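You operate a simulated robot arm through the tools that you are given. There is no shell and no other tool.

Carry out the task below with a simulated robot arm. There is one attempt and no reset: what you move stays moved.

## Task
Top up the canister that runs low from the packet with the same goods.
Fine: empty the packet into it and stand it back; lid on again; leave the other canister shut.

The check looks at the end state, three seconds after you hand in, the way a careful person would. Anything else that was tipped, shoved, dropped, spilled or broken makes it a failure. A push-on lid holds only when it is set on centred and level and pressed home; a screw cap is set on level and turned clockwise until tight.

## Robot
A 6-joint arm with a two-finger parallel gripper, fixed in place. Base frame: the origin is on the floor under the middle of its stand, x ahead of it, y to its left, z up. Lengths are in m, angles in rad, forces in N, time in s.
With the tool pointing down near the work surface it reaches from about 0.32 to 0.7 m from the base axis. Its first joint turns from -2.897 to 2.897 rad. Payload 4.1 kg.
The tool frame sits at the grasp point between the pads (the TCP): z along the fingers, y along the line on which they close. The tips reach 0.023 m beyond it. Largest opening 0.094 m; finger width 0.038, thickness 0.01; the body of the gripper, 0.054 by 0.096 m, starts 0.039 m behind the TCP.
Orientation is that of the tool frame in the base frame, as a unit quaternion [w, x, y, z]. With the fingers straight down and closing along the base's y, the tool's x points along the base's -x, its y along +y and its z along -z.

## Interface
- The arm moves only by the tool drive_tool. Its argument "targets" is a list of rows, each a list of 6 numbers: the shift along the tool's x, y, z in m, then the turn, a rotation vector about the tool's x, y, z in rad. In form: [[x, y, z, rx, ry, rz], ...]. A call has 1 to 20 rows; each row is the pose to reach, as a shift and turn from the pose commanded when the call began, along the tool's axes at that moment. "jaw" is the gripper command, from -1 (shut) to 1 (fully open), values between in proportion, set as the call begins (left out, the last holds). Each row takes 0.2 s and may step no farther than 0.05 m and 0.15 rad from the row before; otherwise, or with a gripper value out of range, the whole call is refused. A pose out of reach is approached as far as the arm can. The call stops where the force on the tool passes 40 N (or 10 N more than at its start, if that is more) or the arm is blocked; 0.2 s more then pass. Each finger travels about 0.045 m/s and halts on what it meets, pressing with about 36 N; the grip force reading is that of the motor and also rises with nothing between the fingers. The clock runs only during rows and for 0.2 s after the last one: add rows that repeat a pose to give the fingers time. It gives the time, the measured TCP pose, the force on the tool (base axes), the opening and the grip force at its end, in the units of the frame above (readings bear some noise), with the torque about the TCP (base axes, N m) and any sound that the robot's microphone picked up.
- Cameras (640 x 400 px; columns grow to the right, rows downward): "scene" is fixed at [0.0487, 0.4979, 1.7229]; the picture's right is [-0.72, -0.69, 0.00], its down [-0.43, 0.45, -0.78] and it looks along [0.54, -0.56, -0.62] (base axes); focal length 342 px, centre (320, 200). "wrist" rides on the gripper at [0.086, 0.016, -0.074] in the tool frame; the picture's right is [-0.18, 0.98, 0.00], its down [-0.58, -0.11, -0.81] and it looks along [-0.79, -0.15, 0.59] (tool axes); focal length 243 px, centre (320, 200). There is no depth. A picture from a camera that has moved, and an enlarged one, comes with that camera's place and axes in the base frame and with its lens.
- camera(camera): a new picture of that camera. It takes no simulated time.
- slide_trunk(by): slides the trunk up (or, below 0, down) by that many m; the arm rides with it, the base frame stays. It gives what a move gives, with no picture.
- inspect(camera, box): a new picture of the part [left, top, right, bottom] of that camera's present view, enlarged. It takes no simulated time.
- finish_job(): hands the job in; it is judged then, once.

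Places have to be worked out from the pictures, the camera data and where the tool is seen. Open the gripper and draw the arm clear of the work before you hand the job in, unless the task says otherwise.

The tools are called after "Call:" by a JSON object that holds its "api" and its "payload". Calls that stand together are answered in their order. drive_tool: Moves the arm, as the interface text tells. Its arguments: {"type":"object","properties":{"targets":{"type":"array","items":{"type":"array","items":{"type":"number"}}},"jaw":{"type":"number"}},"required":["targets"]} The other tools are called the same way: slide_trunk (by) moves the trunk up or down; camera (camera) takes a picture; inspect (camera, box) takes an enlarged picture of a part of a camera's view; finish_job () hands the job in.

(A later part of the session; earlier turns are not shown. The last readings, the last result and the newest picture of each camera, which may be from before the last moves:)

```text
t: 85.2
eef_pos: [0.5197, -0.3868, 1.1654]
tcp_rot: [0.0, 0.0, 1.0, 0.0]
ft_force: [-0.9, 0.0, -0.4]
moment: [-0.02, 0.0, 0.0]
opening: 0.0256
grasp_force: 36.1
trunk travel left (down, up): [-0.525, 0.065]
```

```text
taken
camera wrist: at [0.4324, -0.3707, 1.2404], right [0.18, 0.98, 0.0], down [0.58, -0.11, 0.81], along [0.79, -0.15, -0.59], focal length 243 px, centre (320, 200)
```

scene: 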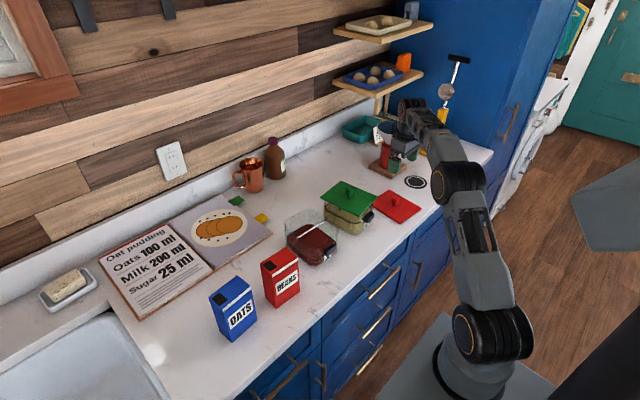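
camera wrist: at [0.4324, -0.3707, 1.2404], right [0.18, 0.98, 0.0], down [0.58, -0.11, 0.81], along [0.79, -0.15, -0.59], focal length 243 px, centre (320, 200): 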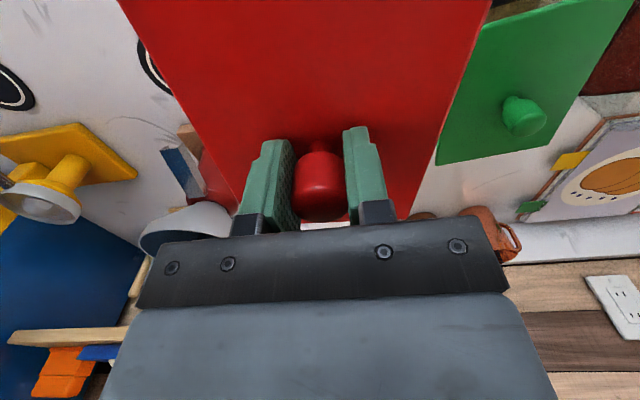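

I enlarge the lid edges to measure its yaw relative to the tool, and the canister rim to measure the canister's yaw and centre.

Call:
{"api": "inspect", "payload": {"camera": "wrist", "box": [100, 0, 260, 220]}}

Call:
{"api": "inspect", "payload": {"camera": "wrist", "box": [380, 0, 510, 230]}}

Call:
{"api": "inspect", "payload": {"camera": "scene", "box": [275, 200, 345, 275]}}

```text
1.82 times, centred on (180, 110) of wrist
camera zoom: at [0.4324, -0.3707, 1.2404], right [0.18, 0.98, 0.0], down [0.58, -0.11, 0.81], along [0.79, -0.15, -0.59], focal length 441 px, centre (574, 364)
```

zoom: 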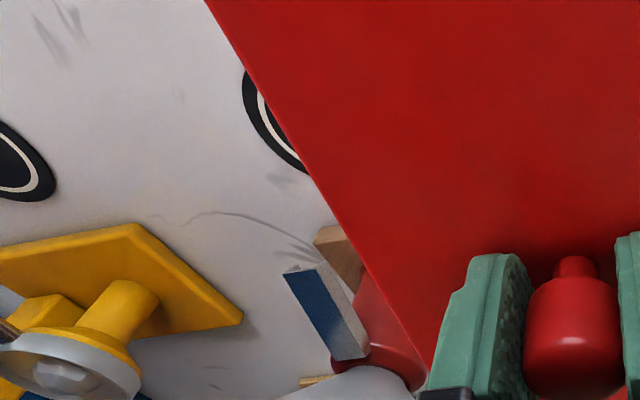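

```text
1.74 times, centred on (445, 115) of wrist
camera zoom: at [0.4324, -0.3707, 1.2404], right [0.18, 0.98, 0.0], down [0.58, -0.11, 0.81], along [0.79, -0.15, -0.59], focal length 422 px, centre (103, 348)
```

zoom: 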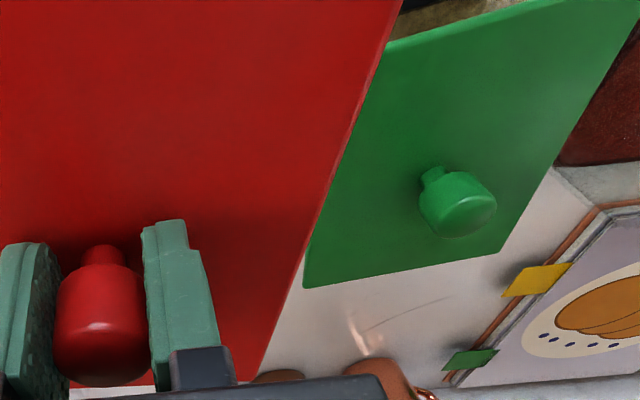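

```text
5.33 times, centred on (310, 238) of scene
camera zoom: at [0.0487, 0.4979, 1.7229], right [-0.72, -0.69, 0.0], down [-0.43, 0.45, -0.78], along [0.54, -0.56, -0.62], focal length 1822 px, centre (373, 0)
```

zoom: 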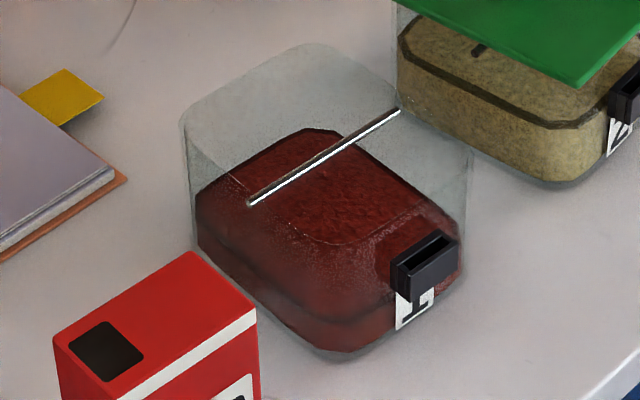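

The lid's yaw is about -0.10 while the canister's (from the bar and the original lid view) is -0.057, so I rotate the tool +0.043 about vertical while carrying the lid back over canister 1 at (0.594,-0.029).

Call:
{"api": "drive_tool", "payload": {"targets": [[-0.0074, 0.0358, -0.002, 0, 0, -0.0043], [-0.0148, 0.0716, -0.004, 0, 0, -0.0086], [-0.0221, 0.1074, -0.005, 0, 0, -0.0129], [-0.0295, 0.1432, -0.005, 0, 0, -0.0172], [-0.0369, 0.179, -0.005, 0, 0, -0.0215], [-0.0443, 0.2147, -0.005, 0, 0, -0.0258], [-0.0517, 0.2505, -0.005, 0, 0, -0.0301], [-0.059, 0.2863, -0.005, 0, 0, -0.0344], [-0.0664, 0.3221, -0.005, 0, 0, -0.0387], [-0.0738, 0.3579, -0.005, 0, 0, -0.043], [-0.0738, 0.3579, -0.005, 0, 0, -0.043]]}}

Call:
{"api": "drive_tool", "payload": {"targets": [[0, 0, 0.03, 0, 0, 0], [0, 0, 0.06, 0, 0, 0], [0, 0, 0.09, 0, 0, 0], [0, 0, 0.1, 0, 0, 0], [0, 0, 0.1, 0, 0, 0]]}}

Call:
{"api": "camera", "payload": {"camera": "wrist"}}

Call:
{"api": "inspect", "payload": {"camera": "scene", "box": [270, 180, 360, 270]}}

```text
t: 87.6
eef_pos: [0.5936, -0.0268, 1.1707]
tcp_rot: [0.0, -0.022, 1.0, 0.0]
ft_force: [-0.5, 0.4, -0.3]
moment: [-0.02, -0.01, 0.01]
opening: 0.0255
grasp_force: 35.8
trunk travel left (down, up): [-0.525, 0.065]
```

```text
t: 88.8
eef_pos: [0.5932, -0.0273, 1.0695]
tcp_rot: [0.0, -0.022, 1.0, 0.0]
ft_force: [-0.1, 0.6, -0.1]
moment: [-0.02, 0.03, -0.04]
opening: 0.0254
grasp_force: 36.2
trunk travel left (down, up): [-0.525, 0.065]
```

```text
taken
camera wrist: at [0.5052, -0.0153, 1.1455], right [0.14, 0.99, 0.0], down [0.59, -0.08, 0.81], along [0.8, -0.11, -0.59], focal length 243 px, centre (320, 200)
```

wrist: 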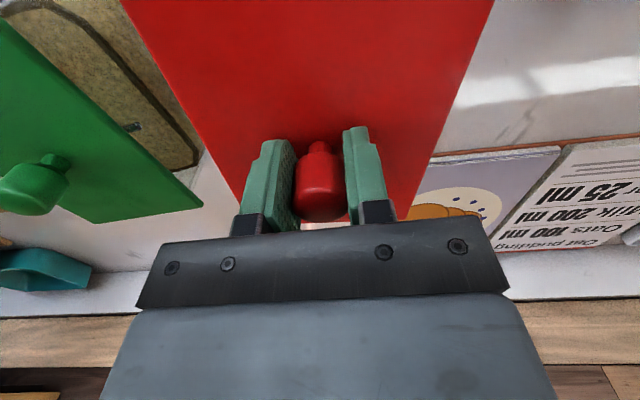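

```text
4.44 times, centred on (315, 225) of scene
camera zoom: at [0.0487, 0.4979, 1.7229], right [-0.72, -0.69, 0.0], down [-0.43, 0.45, -0.78], along [0.54, -0.56, -0.62], focal length 1518 px, centre (342, 89)
```

zoom: 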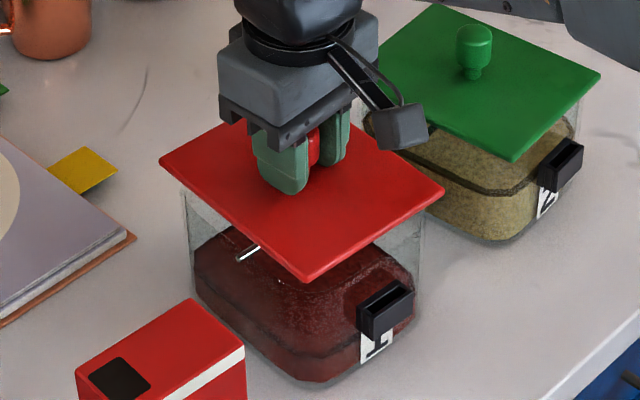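

The lid's corners now project to the same places as originally (within ~1 mm), so it is centred and aligned. I lower to a few millimetres above the seat.

Call:
{"api": "drive_tool", "payload": {"targets": [[0, 0, 0.006, 0, 0, 0], [0, 0, 0.012, 0, 0, 0], [0, 0, 0.017, 0, 0, 0], [0, 0, 0.017, 0, 0, 0]]}}

Call:
{"api": "inspect", "payload": {"camera": "scene", "box": [270, 180, 360, 270]}}

```text
t: 89.8
eef_pos: [0.5933, -0.0272, 1.0518]
tcp_rot: [0.0, -0.022, 1.0, 0.0]
ft_force: [0.1, -0.3, -0.6]
moment: [-0.01, -0.01, 0.03]
opening: 0.0255
grasp_force: 35.3
trunk travel left (down, up): [-0.525, 0.065]
```

```text
4.44 times, centred on (315, 225) of scene
camera zoom: at [0.0487, 0.4979, 1.7229], right [-0.72, -0.69, 0.0], down [-0.43, 0.45, -0.78], along [0.54, -0.56, -0.62], focal length 1518 px, centre (342, 89)
```

zoom: 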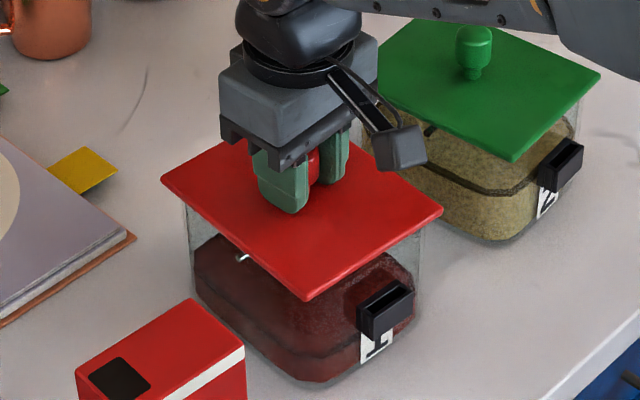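

Alignment is within about a millimetre; I nudge 1 mm to the right and lower in small steps to contact.

Call:
{"api": "drive_tool", "payload": {"targets": [[0, -0.001, 0.001, 0, 0, 0], [0, -0.001, 0.002, 0, 0, 0], [0, -0.001, 0.002, 0, 0, 0]]}}

Call:
{"api": "drive_tool", "payload": {"targets": [[0, 0, 0.001, 0, 0, 0], [0, 0, 0.0015, 0, 0, 0], [0, 0, 0.0015, 0, 0, 0]]}}

```text
t: 90.6
eef_pos: [0.5935, -0.0297, 1.05]
tcp_rot: [0.0, -0.023, 1.0, 0.0]
ft_force: [-0.9, 0.2, 0.2]
moment: [0.01, 0.01, -0.01]
opening: 0.0258
grasp_force: 35.7
trunk travel left (down, up): [-0.525, 0.065]
```

```text
t: 91.4
eef_pos: [0.5931, -0.029, 1.0492]
tcp_rot: [0.0, -0.022, 1.0, 0.0]
ft_force: [-0.5, -0.4, -0.5]
moment: [0.01, -0.01, -0.03]
opening: 0.0258
grasp_force: 35.8
trunk travel left (down, up): [-0.525, 0.065]
```

No contact yet at z≈1.049; I continue in 1 mm steps toward the seat at ≈1.047.

Call:
{"api": "drive_tool", "payload": {"targets": [[0, 0, 0.001, 0, 0, 0], [0, 0, 0.001, 0, 0, 0]]}}

Call:
{"api": "drive_tool", "payload": {"targets": [[0, 0, 0.001, 0, 0, 0], [0, 0, 0.001, 0, 0, 0]]}}

Call:
{"api": "drive_tool", "payload": {"targets": [[0, 0, 0.001, 0, 0, 0], [0, 0, 0.001, 0, 0, 0]]}}

```text
t: 92.0
eef_pos: [0.5934, -0.0301, 1.0484]
tcp_rot: [0.0, -0.021, 1.0, 0.0]
ft_force: [0.1, 0.4, 0.2]
moment: [-0.01, 0.01, -0.01]
opening: 0.0257
grasp_force: 36.2
trunk travel left (down, up): [-0.525, 0.065]
```

```text
t: 92.6
eef_pos: [0.5946, -0.0287, 1.0479]
tcp_rot: [-0.001, -0.021, 1.0, 0.0]
ft_force: [-0.1, 0.1, -0.6]
moment: [0.03, 0.0, 0.01]
opening: 0.0257
grasp_force: 35.8
trunk travel left (down, up): [-0.525, 0.065]
```

```text
t: 93.2
eef_pos: [0.5936, -0.0291, 1.0469]
tcp_rot: [0.0, -0.021, 1.0, -0.001]
ft_force: [-0.3, 0.3, -0.3]
moment: [-0.02, 0.02, -0.04]
opening: 0.0257
grasp_force: 35.8
trunk travel left (down, up): [-0.525, 0.065]
```

Call:
{"api": "drive_tool", "payload": {"targets": [[0, 0, 0.001, 0, 0, 0], [0, 0, 0.001, 0, 0, 0]]}}

Call:
{"api": "drive_tool", "payload": {"targets": [[0, 0, 0.001, 0, 0, 0], [0, 0, 0.001, 0, 0, 0]]}}

Call:
{"api": "inspect", "payload": {"camera": "scene", "box": [270, 180, 360, 270]}}

```text
t: 93.8
eef_pos: [0.5935, -0.0286, 1.0453]
tcp_rot: [0.001, -0.022, 1.0, 0.0]
ft_force: [-0.5, 0.4, 1.7]
moment: [0.1, -0.15, 0.04]
opening: 0.0256
grasp_force: 36.2
trunk travel left (down, up): [-0.525, 0.065]
```

```text
t: 94.4
eef_pos: [0.5937, -0.0298, 1.0474]
tcp_rot: [0.001, -0.021, 1.0, 0.0]
ft_force: [0.0, 0.3, 10.1]
moment: [0.32, 0.35, 0.16]
opening: 0.0254
grasp_force: 36.5
trunk travel left (down, up): [-0.525, 0.065]
```

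```text
4.44 times, centred on (315, 225) of scene
camera zoom: at [0.0487, 0.4979, 1.7229], right [-0.72, -0.69, 0.0], down [-0.43, 0.45, -0.78], along [0.54, -0.56, -0.62], focal length 1518 px, centre (342, 89)
```

zoom: 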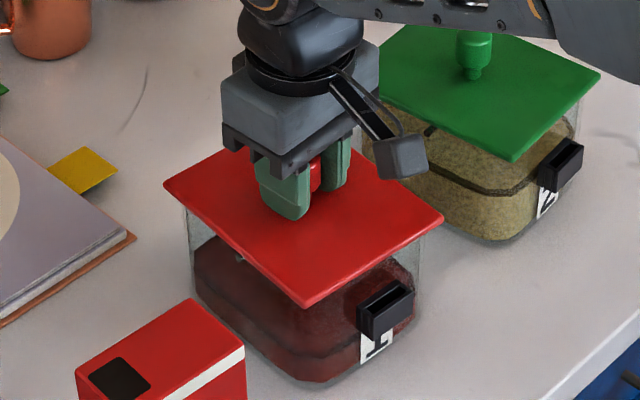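

Contact (10 N) with the lid level on the rim. I press down further in half-millimetre steps, listening for the snap.

Call:
{"api": "drive_tool", "payload": {"targets": [[0, 0, 0.0005, 0, 0, 0], [0, 0, 0.001, 0, 0, 0], [0, 0, 0.0015, 0, 0, 0], [0, 0, 0.002, 0, 0, 0]]}}

```text
t: 95.4
eef_pos: [0.5927, -0.0276, 1.0457]
tcp_rot: [0.004, -0.022, 1.0, 0.0]
ft_force: [7.3, 0.4, 31.0]
moment: [0.52, 0.58, 0.21]
opening: 0.0257
grasp_force: 35.6
trunk travel left (down, up): [-0.525, 0.065]
```

31 N with an off-centre moment (pressure toward the front-left) and no snap yet. I ease off, release the knob so the lid can settle flat, and will then press from above on the knob's centre.

Call:
{"api": "drive_tool", "payload": {"targets": [[0, 0, -0.001, 0, 0, 0], [0, 0, -0.002, 0, 0, 0], [0, 0, -0.0025, 0, 0, 0], [0, 0, -0.0025, 0, 0, 0]]}}

Call:
{"api": "drive_tool", "payload": {"targets": [[0, 0, 0, 0, 0, 0], [0, 0, 0, 0, 0, 0], [0, 0, 0, 0, 0, 0], [0, 0, 0, 0, 0, 0], [0, 0, 0, 0, 0, 0]], "jaw": 1}}

Call:
{"api": "camera", "payload": {"camera": "wrist"}}

Call:
{"api": "inspect", "payload": {"camera": "scene", "box": [270, 180, 360, 270]}}

```text
t: 96.4
eef_pos: [0.5927, -0.0297, 1.0468]
tcp_rot: [0.001, -0.022, 1.0, 0.0]
ft_force: [6.9, -0.7, 21.5]
moment: [0.41, -0.48, 0.03]
opening: 0.0257
grasp_force: 35.8
trunk travel left (down, up): [-0.525, 0.065]
```

```text
t: 97.6
eef_pos: [0.5925, -0.0286, 1.0447]
tcp_rot: [-0.001, -0.022, 1.0, 0.0]
ft_force: [-1.5, 1.1, 7.7]
moment: [0.03, 0.01, 0.09]
opening: 0.0917
grasp_force: 0.1
trunk travel left (down, up): [-0.525, 0.065]
```

```text
taken
camera wrist: at [0.5049, -0.0164, 1.1202], right [0.14, 0.99, 0.0], down [0.59, -0.08, 0.81], along [0.8, -0.11, -0.59], focal length 243 px, centre (320, 200)
```

wrist: 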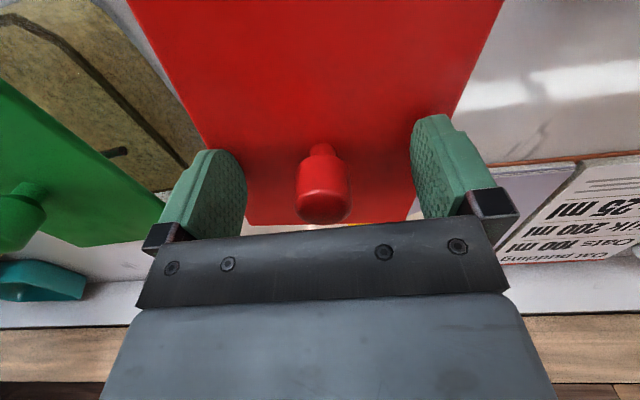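

```text
4.44 times, centred on (315, 225) of scene
camera zoom: at [0.0487, 0.4979, 1.7229], right [-0.72, -0.69, 0.0], down [-0.43, 0.45, -0.78], along [0.54, -0.56, -0.62], focal length 1518 px, centre (342, 89)
```

zoom: 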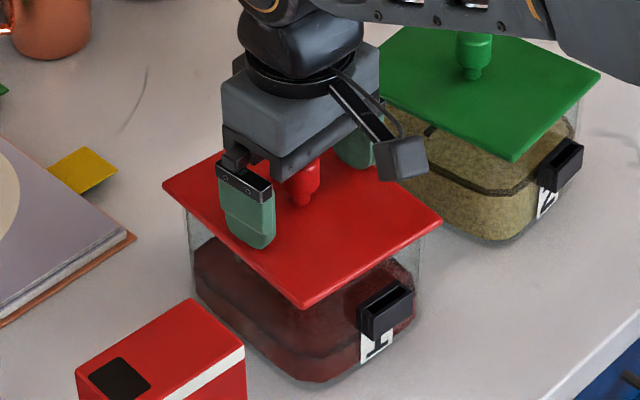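

The fingertips were just touching the lid plate. I raise clear of the knob, close the fingers, and take a closer look at how the lid sits before pressing from above.

Call:
{"api": "drive_tool", "payload": {"targets": [[0, 0, -0.01, 0, 0, 0], [0, 0, -0.03, 0, 0, 0], [0, 0, -0.06, 0, 0, 0], [0, 0, -0.1, 0, 0, 0], [0, 0, -0.14, 0, 0, 0], [0, 0, -0.14, 0, 0, 0]]}}

Call:
{"api": "camera", "payload": {"camera": "wrist"}}

Call:
{"api": "inspect", "payload": {"camera": "scene", "box": [275, 195, 345, 275]}}

Call:
{"api": "inspect", "payload": {"camera": "scene", "box": [250, 160, 390, 280]}}

```text
t: 99.0
eef_pos: [0.5923, -0.0293, 1.1851]
tcp_rot: [0.0, -0.022, 1.0, 0.0]
ft_force: [-0.7, -1.0, -0.7]
moment: [0.02, 0.02, 0.01]
opening: 0.094
grasp_force: 0.2
trunk travel left (down, up): [-0.525, 0.065]
heard: snap
```

```text
taken
camera wrist: at [0.505, -0.0169, 1.2602], right [0.14, 0.99, 0.0], down [0.59, -0.08, 0.81], along [0.8, -0.11, -0.59], focal length 243 px, centre (320, 200)
```

wrist: 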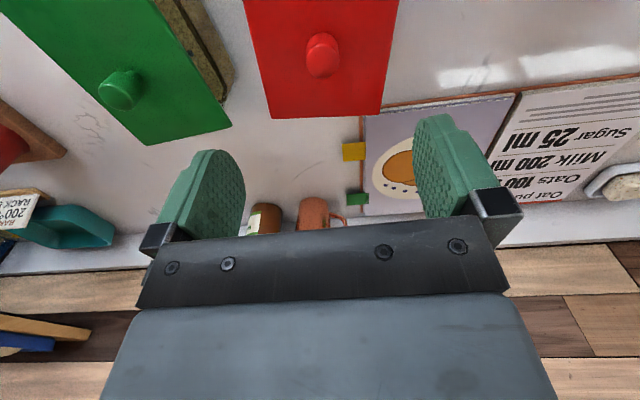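

```text
5.00 times, centred on (310, 235) of scene
camera zoom: at [0.0487, 0.4979, 1.7229], right [-0.72, -0.69, 0.0], down [-0.43, 0.45, -0.78], along [0.54, -0.56, -0.62], focal length 1708 px, centre (370, 25)
```

zoom: 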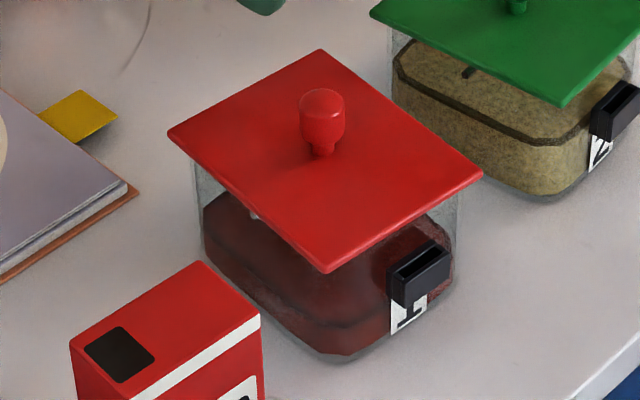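

```text
3.33 times, centred on (320, 220) of scene
camera zoom: at [0.0487, 0.4979, 1.7229], right [-0.72, -0.69, 0.0], down [-0.43, 0.45, -0.78], along [0.54, -0.56, -0.62], focal length 1138 px, centre (320, 133)
```

zoom: 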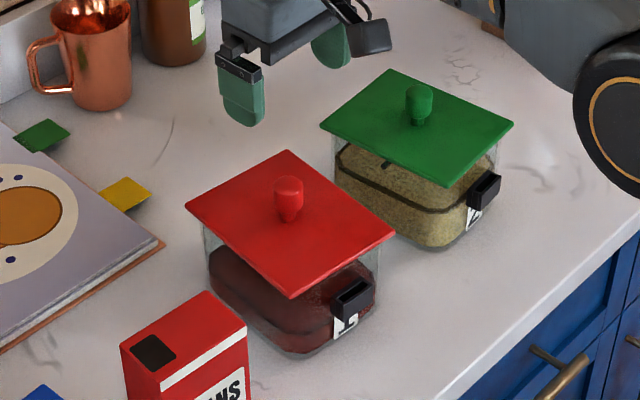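

A snap was heard as I rose, and the lid looks flat but perhaps turned by about -0.03 rad. I go back to the low front viewpoint used at the start to judge how it sits compared with the original picture.

Call:
{"api": "drive_tool", "payload": {"targets": [[0.032, 0.0066, -0.001, 0, 0, 0.0054], [0.064, 0.0132, -0.001, 0, 0, 0.0108], [0.096, 0.02, 0.0, 0, 0, 0.0161], [0.128, 0.0266, 0.01, 0, 0, 0.0215], [0.16, 0.033, 0.02, 0, 0, 0.0269], [0.192, 0.04, 0.03, 0, 0, 0.0323], [0.224, 0.0466, 0.04, 0, 0, 0.0376], [0.253, 0.053, 0.051, 0, 0, 0.043], [0.253, 0.053, 0.051, 0, 0, 0.043]]}}

Call:
{"api": "drive_tool", "payload": {"targets": [[0, 0, 0, 0, -0.12, 0], [0, 0, 0, 0, -0.24, 0], [0, 0, 0, 0, -0.36, 0], [0, 0, 0, 0, -0.48, 0], [0, 0, 0, 0, -0.6, 0], [0, 0, 0, 0, -0.6, 0]]}}

Call:
{"api": "inspect", "payload": {"camera": "wrist", "box": [240, 20, 370, 160]}}

Call:
{"api": "camera", "payload": {"camera": "wrist"}}

```text
t: 101.0
eef_pos: [0.338, 0.0135, 1.133]
tcp_rot: [0.0, 0.001, 1.0, 0.0]
ft_force: [-0.1, 0.8, -0.5]
moment: [-0.01, 0.02, 0.03]
opening: 0.094
grasp_force: 0.0
trunk travel left (down, up): [-0.525, 0.065]
```

```text
t: 102.4
eef_pos: [0.3392, 0.0136, 1.1328]
tcp_rot: [0.297, 0.001, 0.955, -0.001]
ft_force: [-0.2, 0.6, 0.3]
moment: [-0.01, -0.01, 0.01]
opening: 0.0939
grasp_force: 0.0
trunk travel left (down, up): [-0.525, 0.065]
```

```text
2.86 times, centred on (305, 90) of wrist
camera zoom: at [0.2243, 0.0289, 1.1473], right [0.15, 0.98, 0.1], down [0.02, -0.11, 0.99], along [0.99, -0.15, -0.04], focal length 693 px, centre (363, 514)
```

zoom: 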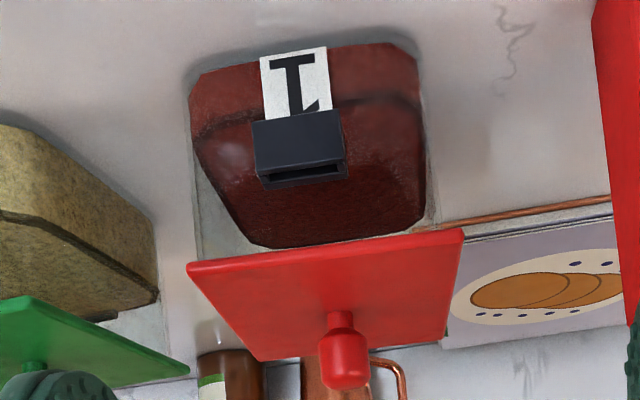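

```text
taken
camera wrist: at [0.2243, 0.0289, 1.1473], right [0.15, 0.98, 0.1], down [0.02, -0.11, 0.99], along [0.99, -0.15, -0.04], focal length 243 px, centre (320, 200)
```

wrist: 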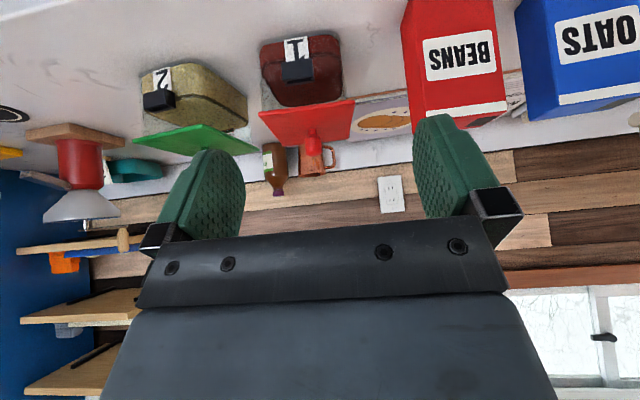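

From the front the lid lies level at its original height, turned only ~1.7° and shifted about 1.5 mm. Next I press it home from above with closed fingers on the knob's centre; first I bring the closed gripper over it.

Call:
{"api": "drive_tool", "payload": {"targets": [[-0.0281, -0.0051, 0.0152, 0, 0.075, 0], [-0.0562, -0.0103, 0.0303, 0, 0.15, 0], [-0.0843, -0.0154, 0.0455, 0, 0.225, 0], [-0.1125, -0.0205, 0.0606, 0, 0.3, 0], [-0.1406, -0.0256, 0.0758, 0, 0.375, 0], [-0.1687, -0.0308, 0.0909, 0, 0.45, 0], [-0.1968, -0.0359, 0.1061, 0, 0.525, 0], [-0.2249, -0.041, 0.1212, 0, 0.6, 0], [-0.2249, -0.041, 0.1212, 0, 0.6, 0]], "jaw": -1}}

Call:
{"api": "camera", "payload": {"camera": "wrist"}}

```text
t: 104.4
eef_pos: [0.5957, -0.0283, 1.1593]
tcp_rot: [-0.001, 0.0, 1.0, 0.0]
ft_force: [-0.8, 0.1, -0.2]
moment: [-0.03, 0.0, 0.01]
opening: 0.0002
grasp_force: 36.2
trunk travel left (down, up): [-0.525, 0.065]
```

```text
taken
camera wrist: at [0.5087, -0.012, 1.2349], right [0.18, 0.98, 0.0], down [0.58, -0.11, 0.81], along [0.79, -0.15, -0.59], focal length 243 px, centre (320, 200)
```

wrist: 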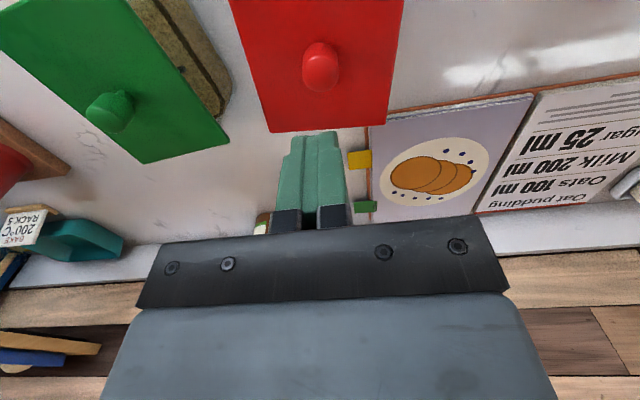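

The knob is ~3 mm nearer the robot than the TCP; I shift and descend to just above its top (tips ~1 cm above).

Call:
{"api": "drive_tool", "payload": {"targets": [[0.003, 0, 0.03, 0, 0, 0], [0.003, 0, 0.055, 0, 0, 0], [0.003, 0, 0.066, 0, 0, 0], [0.003, 0, 0.066, 0, 0, 0]]}}

Call:
{"api": "camera", "payload": {"camera": "wrist"}}

Call:
{"api": "inspect", "payload": {"camera": "scene", "box": [270, 170, 360, 270]}}

```text
t: 105.4
eef_pos: [0.5901, -0.0269, 1.0932]
tcp_rot: [0.0, 0.0, 1.0, 0.0]
ft_force: [0.1, -0.5, 0.5]
moment: [0.02, 0.03, 0.0]
opening: 0.0
grasp_force: 36.3
trunk travel left (down, up): [-0.525, 0.065]
```

```text
taken
camera wrist: at [0.5032, -0.012, 1.1691], right [0.18, 0.98, 0.0], down [0.58, -0.11, 0.81], along [0.79, -0.15, -0.59], focal length 243 px, centre (320, 200)
```

wrist: 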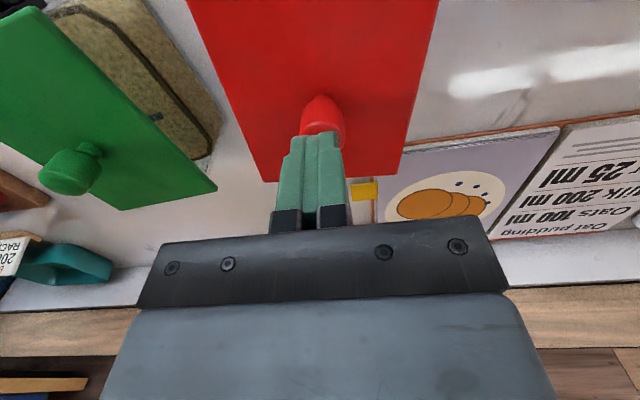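

```text
4.00 times, centred on (315, 220) of scene
camera zoom: at [0.0487, 0.4979, 1.7229], right [-0.72, -0.69, 0.0], down [-0.43, 0.45, -0.78], along [0.54, -0.56, -0.62], focal length 1366 px, centre (340, 120)
```

zoom: 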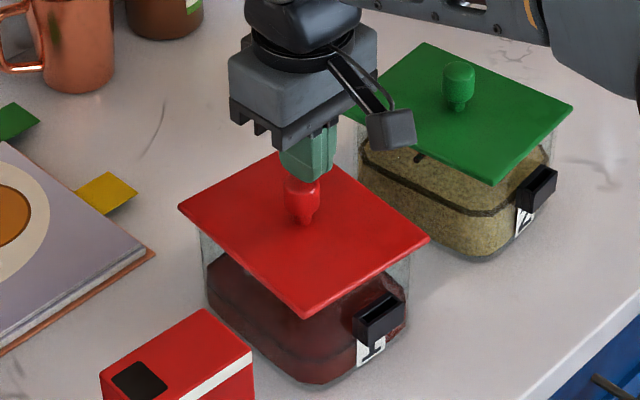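

The closed fingertips are right over the knob; I shift 2 mm left and lower to contact.

Call:
{"api": "drive_tool", "payload": {"targets": [[0, 0.002, 0.002, 0, 0, 0], [0, 0.002, 0.004, 0, 0, 0], [0, 0.002, 0.006, 0, 0, 0], [0, 0.002, 0.006, 0, 0, 0]]}}

Call:
{"api": "drive_tool", "payload": {"targets": [[0, 0, 0.001, 0, 0, 0], [0, 0, 0.002, 0, 0, 0], [0, 0, 0.002, 0, 0, 0]]}}

```text
t: 106.4
eef_pos: [0.59, -0.0242, 1.0891]
tcp_rot: [0.0, 0.0, 1.0, -0.001]
ft_force: [-0.1, 0.3, 0.3]
moment: [-0.03, 0.0, -0.04]
opening: 0.0002
grasp_force: 36.0
trunk travel left (down, up): [-0.525, 0.065]
```

```text
t: 107.2
eef_pos: [0.5908, -0.0251, 1.0874]
tcp_rot: [0.0, 0.001, 1.0, 0.0]
ft_force: [0.0, 0.0, -0.4]
moment: [0.0, -0.03, -0.01]
opening: 0.0002
grasp_force: 35.4
trunk travel left (down, up): [-0.525, 0.065]
```

Call:
{"api": "drive_tool", "payload": {"targets": [[-0.0015, -0.002, 0.001, 0, 0, 0], [-0.0015, -0.002, 0.002, 0, 0, 0], [-0.0015, -0.002, 0.003, 0, 0, 0], [-0.0015, -0.002, 0.003, 0, 0, 0]]}}

Call:
{"api": "drive_tool", "payload": {"targets": [[0, 0, 0.001, 0, 0, 0], [0, 0, 0.002, 0, 0, 0], [0, 0, 0.002, 0, 0, 0]]}}

```text
t: 108.2
eef_pos: [0.5914, -0.0275, 1.0846]
tcp_rot: [0.001, 0.0, 1.0, -0.001]
ft_force: [4.7, -1.4, 8.9]
moment: [0.04, -0.15, 0.04]
opening: 0.0
grasp_force: 35.8
trunk travel left (down, up): [-0.525, 0.065]
```

```text
t: 109.0
eef_pos: [0.5914, -0.0262, 1.085]
tcp_rot: [0.004, 0.0, 1.0, 0.0]
ft_force: [8.7, 0.5, 28.9]
moment: [0.01, -0.15, 0.0]
opening: 0.0001
grasp_force: 36.3
trunk travel left (down, up): [-0.525, 0.065]
```

29 N and rising with no snap; a sideways 9 N has built up, so I relieve it by shifting 1 mm forward while pressing further.

Call:
{"api": "drive_tool", "payload": {"targets": [[-0.001, 0, 0.0, 0, 0, 0], [-0.001, 0, 0.0005, 0, 0, 0], [-0.001, 0, 0.001, 0, 0, 0], [-0.001, 0, 0.0015, 0, 0, 0], [-0.001, 0, 0.002, 0, 0, 0], [-0.001, 0, 0.0025, 0, 0, 0]]}}

Call:
{"api": "inspect", "payload": {"camera": "scene", "box": [275, 195, 345, 275]}}

```text
t: 110.1
eef_pos: [0.5909, -0.0268, 1.0852]
tcp_rot: [0.006, 0.0, 1.0, 0.0]
ft_force: [-6.0, 1.2, 12.3]
moment: [0.03, 0.23, -0.01]
opening: 0.0001
grasp_force: 36.5
trunk travel left (down, up): [-0.525, 0.065]
stopped in row 5: the force on the tool passed its limit at 41 N (the readings are from after the stop); the commanded pose is now the measured one
```

```text
5.00 times, centred on (310, 235) of scene
camera zoom: at [0.0487, 0.4979, 1.7229], right [-0.72, -0.69, 0.0], down [-0.43, 0.45, -0.78], along [0.54, -0.56, -0.62], focal length 1708 px, centre (370, 25)
```

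zoom: 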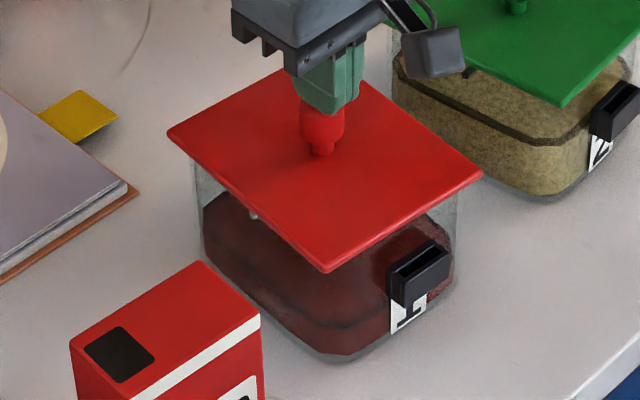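

The force limit (41 N) was reached with no further movement or sound. I back off slowly upward and listen, then check the lid again.

Call:
{"api": "drive_tool", "payload": {"targets": [[0, 0, -0.001, 0, 0, 0], [0, 0, -0.003, 0, 0, 0], [0, 0, -0.006, 0, 0, 0], [0, 0, -0.01, 0, 0, 0], [0, 0, -0.03, 0, 0, 0], [0, 0, -0.06, 0, 0, 0], [0, 0, -0.1, 0, 0, 0]]}}

Call:
{"api": "inspect", "payload": {"camera": "scene", "box": [275, 195, 345, 275]}}

Call:
{"api": "inspect", "payload": {"camera": "wrist", "box": [220, 0, 420, 140]}}

```text
t: 111.7
eef_pos: [0.593, -0.0269, 1.1825]
tcp_rot: [0.004, 0.001, 1.0, 0.0]
ft_force: [0.5, -1.1, -0.5]
moment: [-0.02, -0.01, 0.0]
opening: 0.0
grasp_force: 35.9
trunk travel left (down, up): [-0.525, 0.065]
```

```text
5.00 times, centred on (310, 235) of scene
camera zoom: at [0.0487, 0.4979, 1.7229], right [-0.72, -0.69, 0.0], down [-0.43, 0.45, -0.78], along [0.54, -0.56, -0.62], focal length 1708 px, centre (370, 25)
```

zoom: 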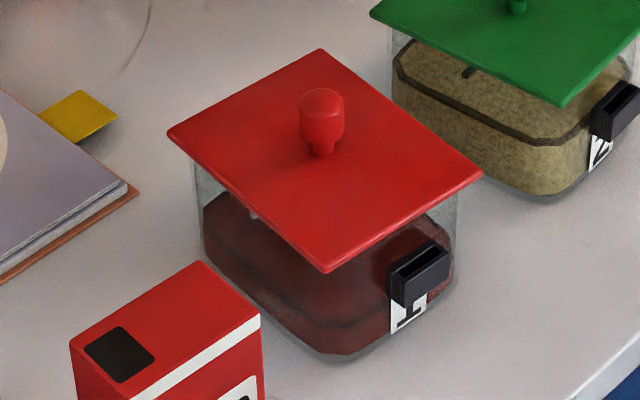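

```text
2.86 times, centred on (320, 70) of wrist
camera zoom: at [0.5054, -0.011, 1.2569], right [0.18, 0.98, 0.0], down [0.58, -0.11, 0.81], along [0.8, -0.15, -0.59], focal length 693 px, centre (320, 571)
```

zoom: 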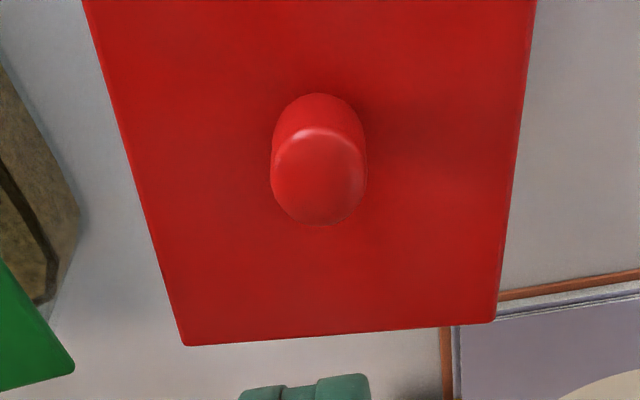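

The lid is flat, centred within ~1.5 mm. To find out whether it is really held, I'll nudge the knob very gently sideways (toward the centring direction): position closed fingers to the left of the knob, tips well above the plate.

Call:
{"api": "drive_tool", "payload": {"targets": [[0, 0.037, 0, 0, 0, 0], [0, 0.037, 0.045, 0, 0, 0], [0, 0.037, 0.09, 0, 0, 0], [0, 0.037, 0.11, 0, 0, 0], [0, 0.037, 0.12, 0, 0, 0], [0, 0.037, 0.12, 0, 0, 0]]}}

Call:
{"api": "camera", "payload": {"camera": "wrist"}}

Call:
{"api": "inspect", "payload": {"camera": "scene", "box": [270, 180, 360, 270]}}

```text
t: 113.1
eef_pos: [0.5942, 0.0104, 1.0633]
tcp_rot: [0.004, 0.0, 1.0, 0.0]
ft_force: [1.0, 0.1, 0.1]
moment: [-0.01, 0.03, -0.05]
opening: 0.0
grasp_force: 35.9
trunk travel left (down, up): [-0.525, 0.065]
```

```text
taken
camera wrist: at [0.5065, 0.0256, 1.1377], right [0.18, 0.98, 0.0], down [0.58, -0.11, 0.81], along [0.8, -0.15, -0.59], focal length 243 px, centre (320, 200)
```

wrist: 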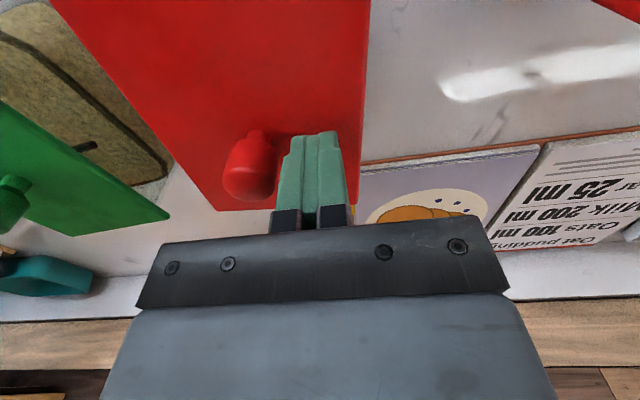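

```text
4.44 times, centred on (315, 225) of scene
camera zoom: at [0.0487, 0.4979, 1.7229], right [-0.72, -0.69, 0.0], down [-0.43, 0.45, -0.78], along [0.54, -0.56, -0.62], focal length 1518 px, centre (342, 89)
```

zoom: 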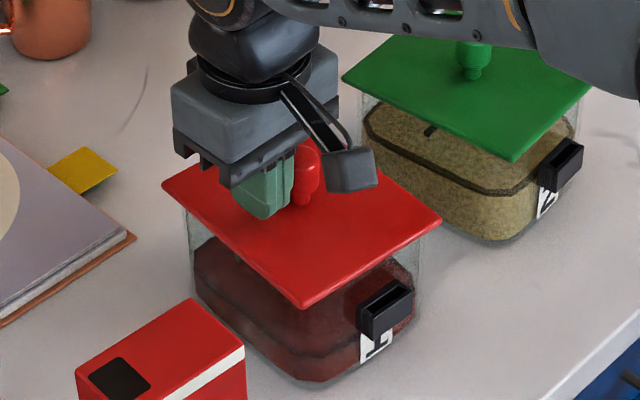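

The fingertips are a few millimetres left of the knob. I move right in small steps until light contact.

Call:
{"api": "drive_tool", "payload": {"targets": [[0, -0.002, 0, 0, 0, 0], [0, -0.004, 0, 0, 0, 0], [0, -0.006, 0, 0, 0, 0], [0, -0.006, 0, 0, 0, 0]]}}

Call:
{"api": "drive_tool", "payload": {"targets": [[0, -0.001, 0, 0, 0, 0], [0, -0.0015, 0, 0, 0, 0], [0, -0.0015, 0, 0, 0, 0]]}}

Call:
{"api": "drive_tool", "payload": {"targets": [[0, -0.001, 0, 0, 0, 0], [0, -0.0015, 0, 0, 0, 0], [0, -0.0015, 0, 0, 0, 0]]}}

```text
t: 114.1
eef_pos: [0.5925, 0.0037, 1.0633]
tcp_rot: [0.004, 0.0, 1.0, 0.0]
ft_force: [0.5, 0.5, -1.3]
moment: [0.0, 0.03, 0.0]
opening: 0.0004
grasp_force: 36.0
trunk travel left (down, up): [-0.525, 0.065]
```

```text
t: 114.9
eef_pos: [0.5943, 0.0011, 1.0633]
tcp_rot: [0.004, -0.001, 1.0, 0.0]
ft_force: [0.1, 0.3, 0.3]
moment: [0.01, 0.0, 0.0]
opening: 0.0
grasp_force: 36.0
trunk travel left (down, up): [-0.525, 0.065]
```

```text
t: 115.7
eef_pos: [0.5934, 0.0006, 1.0622]
tcp_rot: [0.003, 0.0, 1.0, -0.001]
ft_force: [-0.5, 0.9, -1.5]
moment: [0.02, -0.02, -0.03]
opening: 0.0001
grasp_force: 35.7
trunk travel left (down, up): [-0.525, 0.065]
```

Call:
{"api": "drive_tool", "payload": {"targets": [[0, -0.001, 0, 0, 0, 0], [0, -0.001, 0, 0, 0, 0], [0, -0.001, 0, 0, 0, 0]]}}

Call:
{"api": "inspect", "payload": {"camera": "wrist", "box": [200, 80, 380, 220]}}

```text
t: 116.5
eef_pos: [0.592, -0.0008, 1.062]
tcp_rot: [0.004, 0.001, 1.0, 0.0]
ft_force: [0.3, 0.8, -0.4]
moment: [0.01, -0.01, 0.01]
opening: 0.0
grasp_force: 36.0
trunk travel left (down, up): [-0.525, 0.065]
```

```text
2.86 times, centred on (290, 150) of wrist
camera zoom: at [0.5054, 0.015, 1.1371], right [0.18, 0.98, 0.0], down [0.58, -0.11, 0.81], along [0.8, -0.15, -0.59], focal length 693 px, centre (406, 343)
```

zoom: 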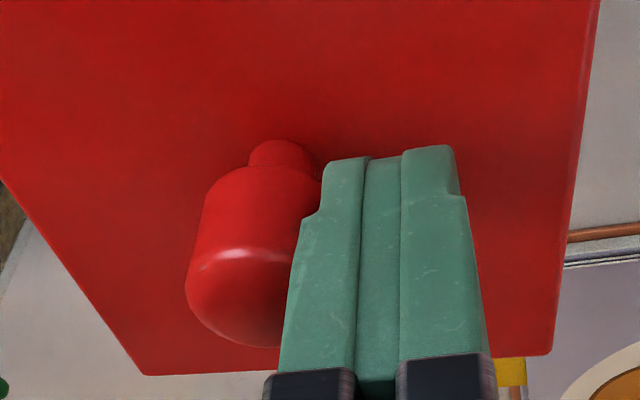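

Almost touching. Continue with two more 1 mm steps, watching the y-force.

Call:
{"api": "drive_tool", "payload": {"targets": [[0, -0.0005, 0, 0, 0, 0], [0, -0.001, 0, 0, 0, 0], [0, -0.001, 0, 0, 0, 0]]}}

Call:
{"api": "drive_tool", "payload": {"targets": [[0, -0.0005, 0, 0, 0, 0], [0, -0.001, 0, 0, 0, 0], [0, -0.001, 0, 0, 0, 0]]}}

```text
t: 117.3
eef_pos: [0.593, -0.0018, 1.0623]
tcp_rot: [0.003, -0.001, 1.0, 0.0]
ft_force: [-0.7, 1.2, 0.5]
moment: [0.02, -0.02, 0.0]
opening: 0.0
grasp_force: 35.8
trunk travel left (down, up): [-0.525, 0.065]
heard: snap
```

```text
t: 118.1
eef_pos: [0.5933, -0.003, 1.0619]
tcp_rot: [0.004, 0.0, 1.0, 0.001]
ft_force: [0.2, -0.5, 0.6]
moment: [0.0, 0.03, 0.03]
opening: 0.0
grasp_force: 36.3
trunk travel left (down, up): [-0.525, 0.065]
```

The snap came with a barely measurable sideways touch, and afterwards the lid slides freely: so the snap is the lid letting go, and the press had held it, but a side load pops it off. So: re-seat it neatly, release without side load, press straight down, and not touch it again. I retract and look at its pose.

Call:
{"api": "drive_tool", "payload": {"targets": [[0, 0.006, 0, 0, 0, 0], [0, 0.012, 0, 0, 0, 0], [0, 0.012, -0.03, 0, 0, 0], [0, 0.0, -0.07, 0, 0, 0], [0, -0.015, -0.11, 0, 0, 0], [0, -0.025, -0.12, 0, 0, 0], [0, -0.025, -0.12, 0, -0.008, 0], [0, -0.025, -0.12, 0, -0.008, 0]], "jaw": -1}}

Call:
{"api": "inspect", "payload": {"camera": "scene", "box": [275, 195, 345, 275]}}

Call:
{"api": "camera", "payload": {"camera": "wrist"}}

```text
t: 119.9
eef_pos: [0.5925, -0.0281, 1.1829]
tcp_rot: [0.008, 0.0, 1.0, 0.0]
ft_force: [-0.1, 0.5, -0.5]
moment: [-0.01, -0.02, 0.04]
opening: 0.0
grasp_force: 36.3
trunk travel left (down, up): [-0.525, 0.065]
heard: snap
```

```text
5.00 times, centred on (310, 235) of scene
camera zoom: at [0.0487, 0.4979, 1.7229], right [-0.72, -0.69, 0.0], down [-0.43, 0.45, -0.78], along [0.54, -0.56, -0.62], focal length 1708 px, centre (370, 25)
```

zoom: 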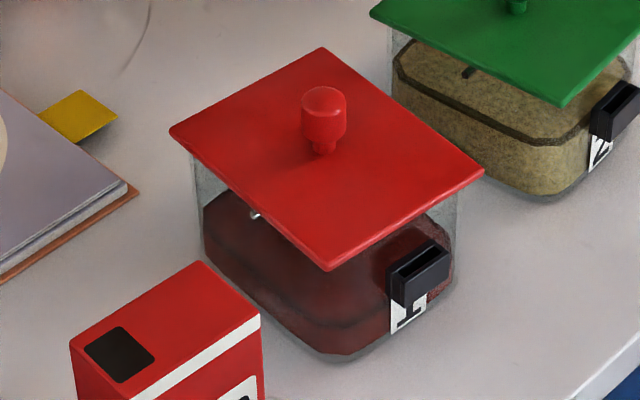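

```text
taken
camera wrist: at [0.5044, -0.0121, 1.2561], right [0.18, 0.98, 0.0], down [0.57, -0.11, 0.82], along [0.8, -0.15, -0.58], focal length 243 px, centre (320, 200)
```

wrist: 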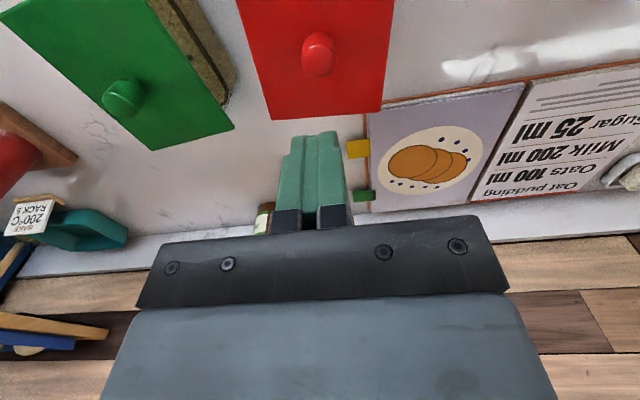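

A second snap came as the fingers left, and the lid's centre now matches the original within 1 mm. I read this as the lid letting go under the side touch and re-seating when freed. I'll now re-level the tool and press straight down on the knob's centre once more to make sure it is home.

Call:
{"api": "drive_tool", "payload": {"targets": [[0, -0.0015, 0.02, 0, 0.016, 0], [0, -0.0015, 0.05, 0, 0.016, 0], [0, -0.0015, 0.08, 0, 0.016, 0], [0, -0.0015, 0.089, 0, 0.016, 0], [0, -0.0015, 0.089, 0, 0.016, 0]]}}

Call:
{"api": "inspect", "payload": {"camera": "wrist", "box": [200, 40, 440, 220]}}

Call:
{"api": "inspect", "payload": {"camera": "scene", "box": [275, 180, 345, 260]}}

```text
t: 121.1
eef_pos: [0.5959, -0.0282, 1.0939]
tcp_rot: [0.0, 0.0, 1.0, 0.0]
ft_force: [0.4, -0.4, -0.3]
moment: [0.0, 0.02, 0.03]
opening: 0.0
grasp_force: 36.2
trunk travel left (down, up): [-0.525, 0.065]
```

```text
2.22 times, centred on (320, 130) of wrist
camera zoom: at [0.5075, -0.0132, 1.1682], right [0.18, 0.98, 0.0], down [0.58, -0.11, 0.81], along [0.79, -0.15, -0.59], focal length 539 px, centre (320, 356)
```

zoom: 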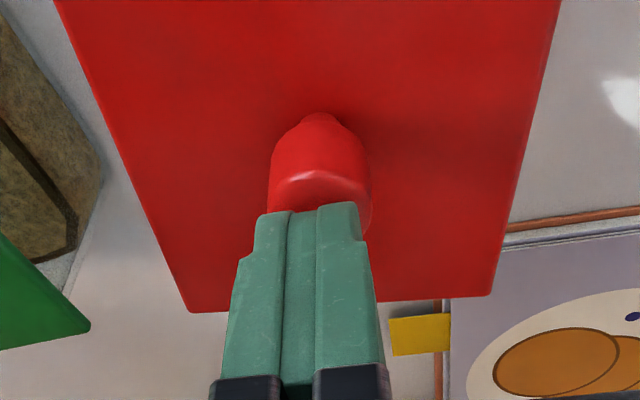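

```text
5.00 times, centred on (310, 220) of scene
camera zoom: at [0.0487, 0.4979, 1.7229], right [-0.72, -0.69, 0.0], down [-0.43, 0.45, -0.78], along [0.54, -0.56, -0.62], focal length 1708 px, centre (370, 100)
```

zoom: 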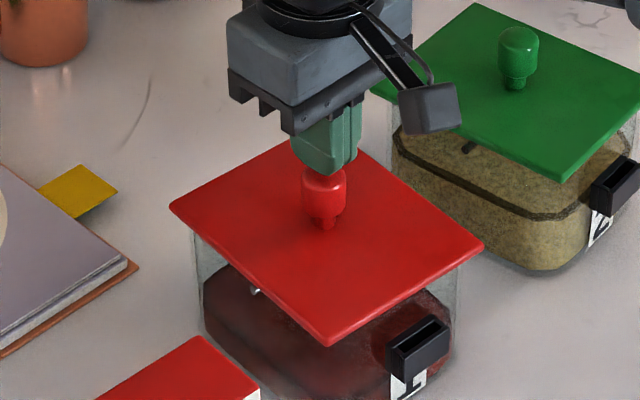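

Tips are about 1 cm above the knob; small correction (3 mm toward the robot, 1 mm left), then press down gently in steps.

Call:
{"api": "drive_tool", "payload": {"targets": [[0.0025, 0.001, 0.003, 0, 0, 0], [0.0025, 0.001, 0.006, 0, 0, 0], [0.0025, 0.001, 0.008, 0, 0, 0], [0.0025, 0.001, 0.008, 0, 0, 0]]}}

Call:
{"api": "drive_tool", "payload": {"targets": [[0, 0, 0.001, 0, 0, 0], [0, 0, 0.0015, 0, 0, 0], [0, 0, 0.0015, 0, 0, 0]]}}

Call:
{"api": "drive_tool", "payload": {"targets": [[0, 0, 0.0005, 0, 0, 0], [0, 0, 0.001, 0, 0, 0], [0, 0, 0.001, 0, 0, 0]]}}

```text
t: 122.1
eef_pos: [0.5921, -0.029, 1.0861]
tcp_rot: [0.0, 0.0, 1.0, -0.001]
ft_force: [-0.8, 0.3, 1.2]
moment: [0.0, -0.04, 0.01]
opening: 0.0002
grasp_force: 35.9
trunk travel left (down, up): [-0.525, 0.065]
```

```text
t: 122.9
eef_pos: [0.5916, -0.029, 1.0849]
tcp_rot: [0.001, 0.0, 1.0, 0.0]
ft_force: [2.9, 0.4, 8.0]
moment: [-0.01, -0.07, 0.04]
opening: 0.0003
grasp_force: 36.1
trunk travel left (down, up): [-0.525, 0.065]
```

```text
t: 123.7
eef_pos: [0.5903, -0.0287, 1.0849]
tcp_rot: [0.002, 0.001, 1.0, -0.001]
ft_force: [7.9, 0.7, 19.3]
moment: [-0.02, -0.15, 0.0]
opening: 0.0
grasp_force: 36.3
trunk travel left (down, up): [-0.525, 0.065]
```

A forward drag of 8 N builds up as the arm flexes, so I shift the command forward while pressing to keep the push vertical.

Call:
{"api": "drive_tool", "payload": {"targets": [[-0.0008, 0, 0, 0, 0, 0], [-0.0008, 0, 0, 0, 0, 0]]}}

Call:
{"api": "drive_tool", "payload": {"targets": [[-0.0004, 0, 0.0005, 0, 0, 0], [-0.0004, 0, 0.001, 0, 0, 0], [-0.0004, 0, 0.001, 0, 0, 0]]}}

```text
t: 124.3
eef_pos: [0.5907, -0.0286, 1.0851]
tcp_rot: [0.001, 0.0, 1.0, 0.0]
ft_force: [5.6, -1.1, 25.2]
moment: [-0.03, -0.17, 0.04]
opening: 0.0001
grasp_force: 35.9
trunk travel left (down, up): [-0.525, 0.065]
```

```text
t: 125.1
eef_pos: [0.591, -0.0282, 1.0842]
tcp_rot: [0.004, 0.0, 1.0, -0.001]
ft_force: [6.0, -2.2, 28.9]
moment: [-0.03, -0.12, -0.05]
opening: 0.0
grasp_force: 36.3
trunk travel left (down, up): [-0.525, 0.065]
```

Call:
{"api": "drive_tool", "payload": {"targets": [[-0.0006, 0, 0.0003, 0, 0, 0], [-0.0008, 0, 0.0006, 0, 0, 0], [-0.0008, 0, 0.0009, 0, 0, 0], [-0.0008, 0, 0.0009, 0, 0, 0], [-0.0008, 0, 0.0009, 0, 0, 0]]}}

Call:
{"api": "inspect", "payload": {"camera": "scene", "box": [275, 195, 345, 275]}}

```text
t: 126.3
eef_pos: [0.5923, -0.0289, 1.0848]
tcp_rot: [0.003, 0.0, 1.0, 0.0]
ft_force: [-0.6, -4.7, 32.8]
moment: [-0.13, -0.03, 0.05]
opening: 0.0
grasp_force: 35.9
trunk travel left (down, up): [-0.525, 0.065]
```

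```text
5.00 times, centred on (310, 235) of scene
camera zoom: at [0.0487, 0.4979, 1.7229], right [-0.72, -0.69, 0.0], down [-0.43, 0.45, -0.78], along [0.54, -0.56, -0.62], focal length 1708 px, centre (370, 25)
```

zoom: 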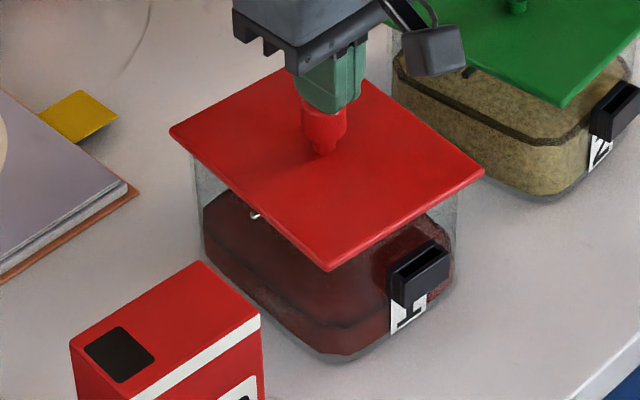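

33 N straight down with almost no side force, lid unmoved. I unload gradually, reversing the compensation, and rise clear while listening.

Call:
{"api": "drive_tool", "payload": {"targets": [[0.0005, 0, -0.001, 0, 0, 0], [0.001, 0, -0.002, 0, 0, 0], [0.0015, 0, -0.003, 0, 0, 0], [0.002, 0, -0.004, 0, 0, 0], [0.002, 0, -0.006, 0, 0, 0], [0.002, 0, -0.01, 0, 0, 0], [0.002, 0, -0.04, 0, 0, 0], [0.002, 0, -0.08, 0, 0, 0], [0.002, 0, -0.1, 0, 0, 0]]}}

Call:
{"api": "inspect", "payload": {"camera": "scene", "box": [275, 195, 345, 275]}}

Call:
{"api": "camera", "payload": {"camera": "wrist"}}

```text
t: 128.3
eef_pos: [0.5926, -0.0256, 1.181]
tcp_rot: [-0.001, 0.0, 1.0, -0.001]
ft_force: [-0.1, 0.4, 0.4]
moment: [-0.01, -0.05, 0.0]
opening: 0.0
grasp_force: 35.3
trunk travel left (down, up): [-0.525, 0.065]
```

```text
5.00 times, centred on (310, 235) of scene
camera zoom: at [0.0487, 0.4979, 1.7229], right [-0.72, -0.69, 0.0], down [-0.43, 0.45, -0.78], along [0.54, -0.56, -0.62], focal length 1708 px, centre (370, 25)
```

zoom: 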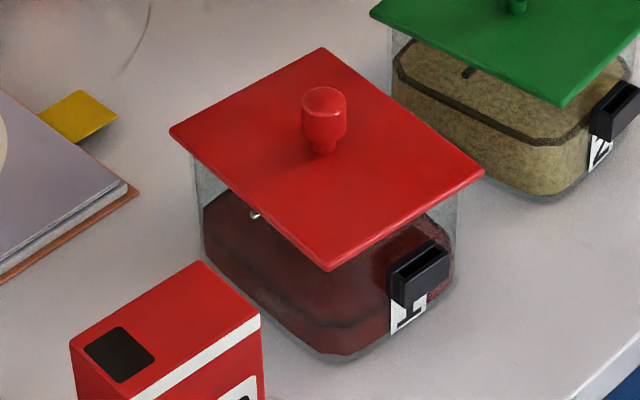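

```text
taken
camera wrist: at [0.5045, -0.0108, 1.2561], right [0.18, 0.98, 0.0], down [0.58, -0.11, 0.81], along [0.79, -0.15, -0.59], focal length 243 px, centre (320, 200)
```

wrist: 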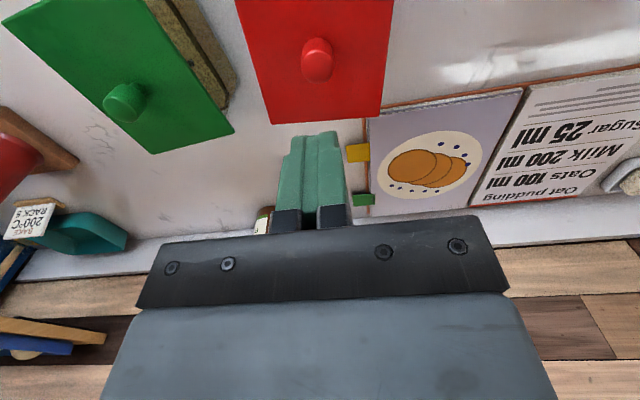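

No sound on leaving and the lid sits flat, centred. Now I compare the packets with their original picture and check for spills.

Call:
{"api": "inspect", "payload": {"camera": "scene", "box": [190, 230, 330, 350]}}

Call:
{"api": "inspect", "payload": {"camera": "scene", "box": [260, 160, 400, 280]}}

```text
3.33 times, centred on (260, 290) of scene
camera zoom: at [0.0487, 0.4979, 1.7229], right [-0.72, -0.69, 0.0], down [-0.43, 0.45, -0.78], along [0.54, -0.56, -0.62], focal length 1138 px, centre (520, -100)
```

zoom: 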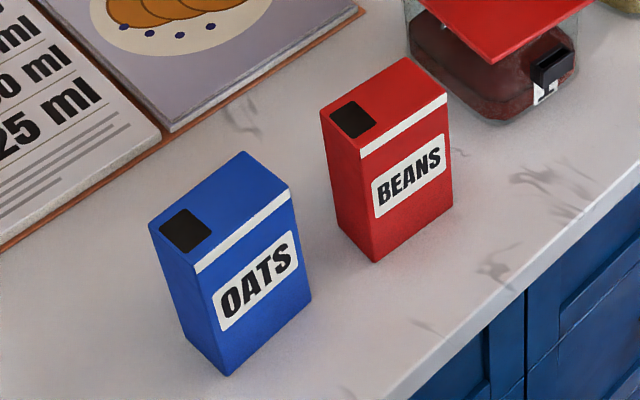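

```text
3.33 times, centred on (330, 220) of scene
camera zoom: at [0.0487, 0.4979, 1.7229], right [-0.72, -0.69, 0.0], down [-0.43, 0.45, -0.78], along [0.54, -0.56, -0.62], focal length 1138 px, centre (287, 133)
```

zoom: 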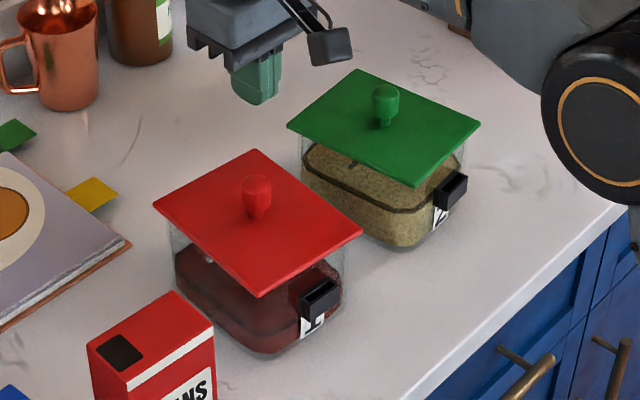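

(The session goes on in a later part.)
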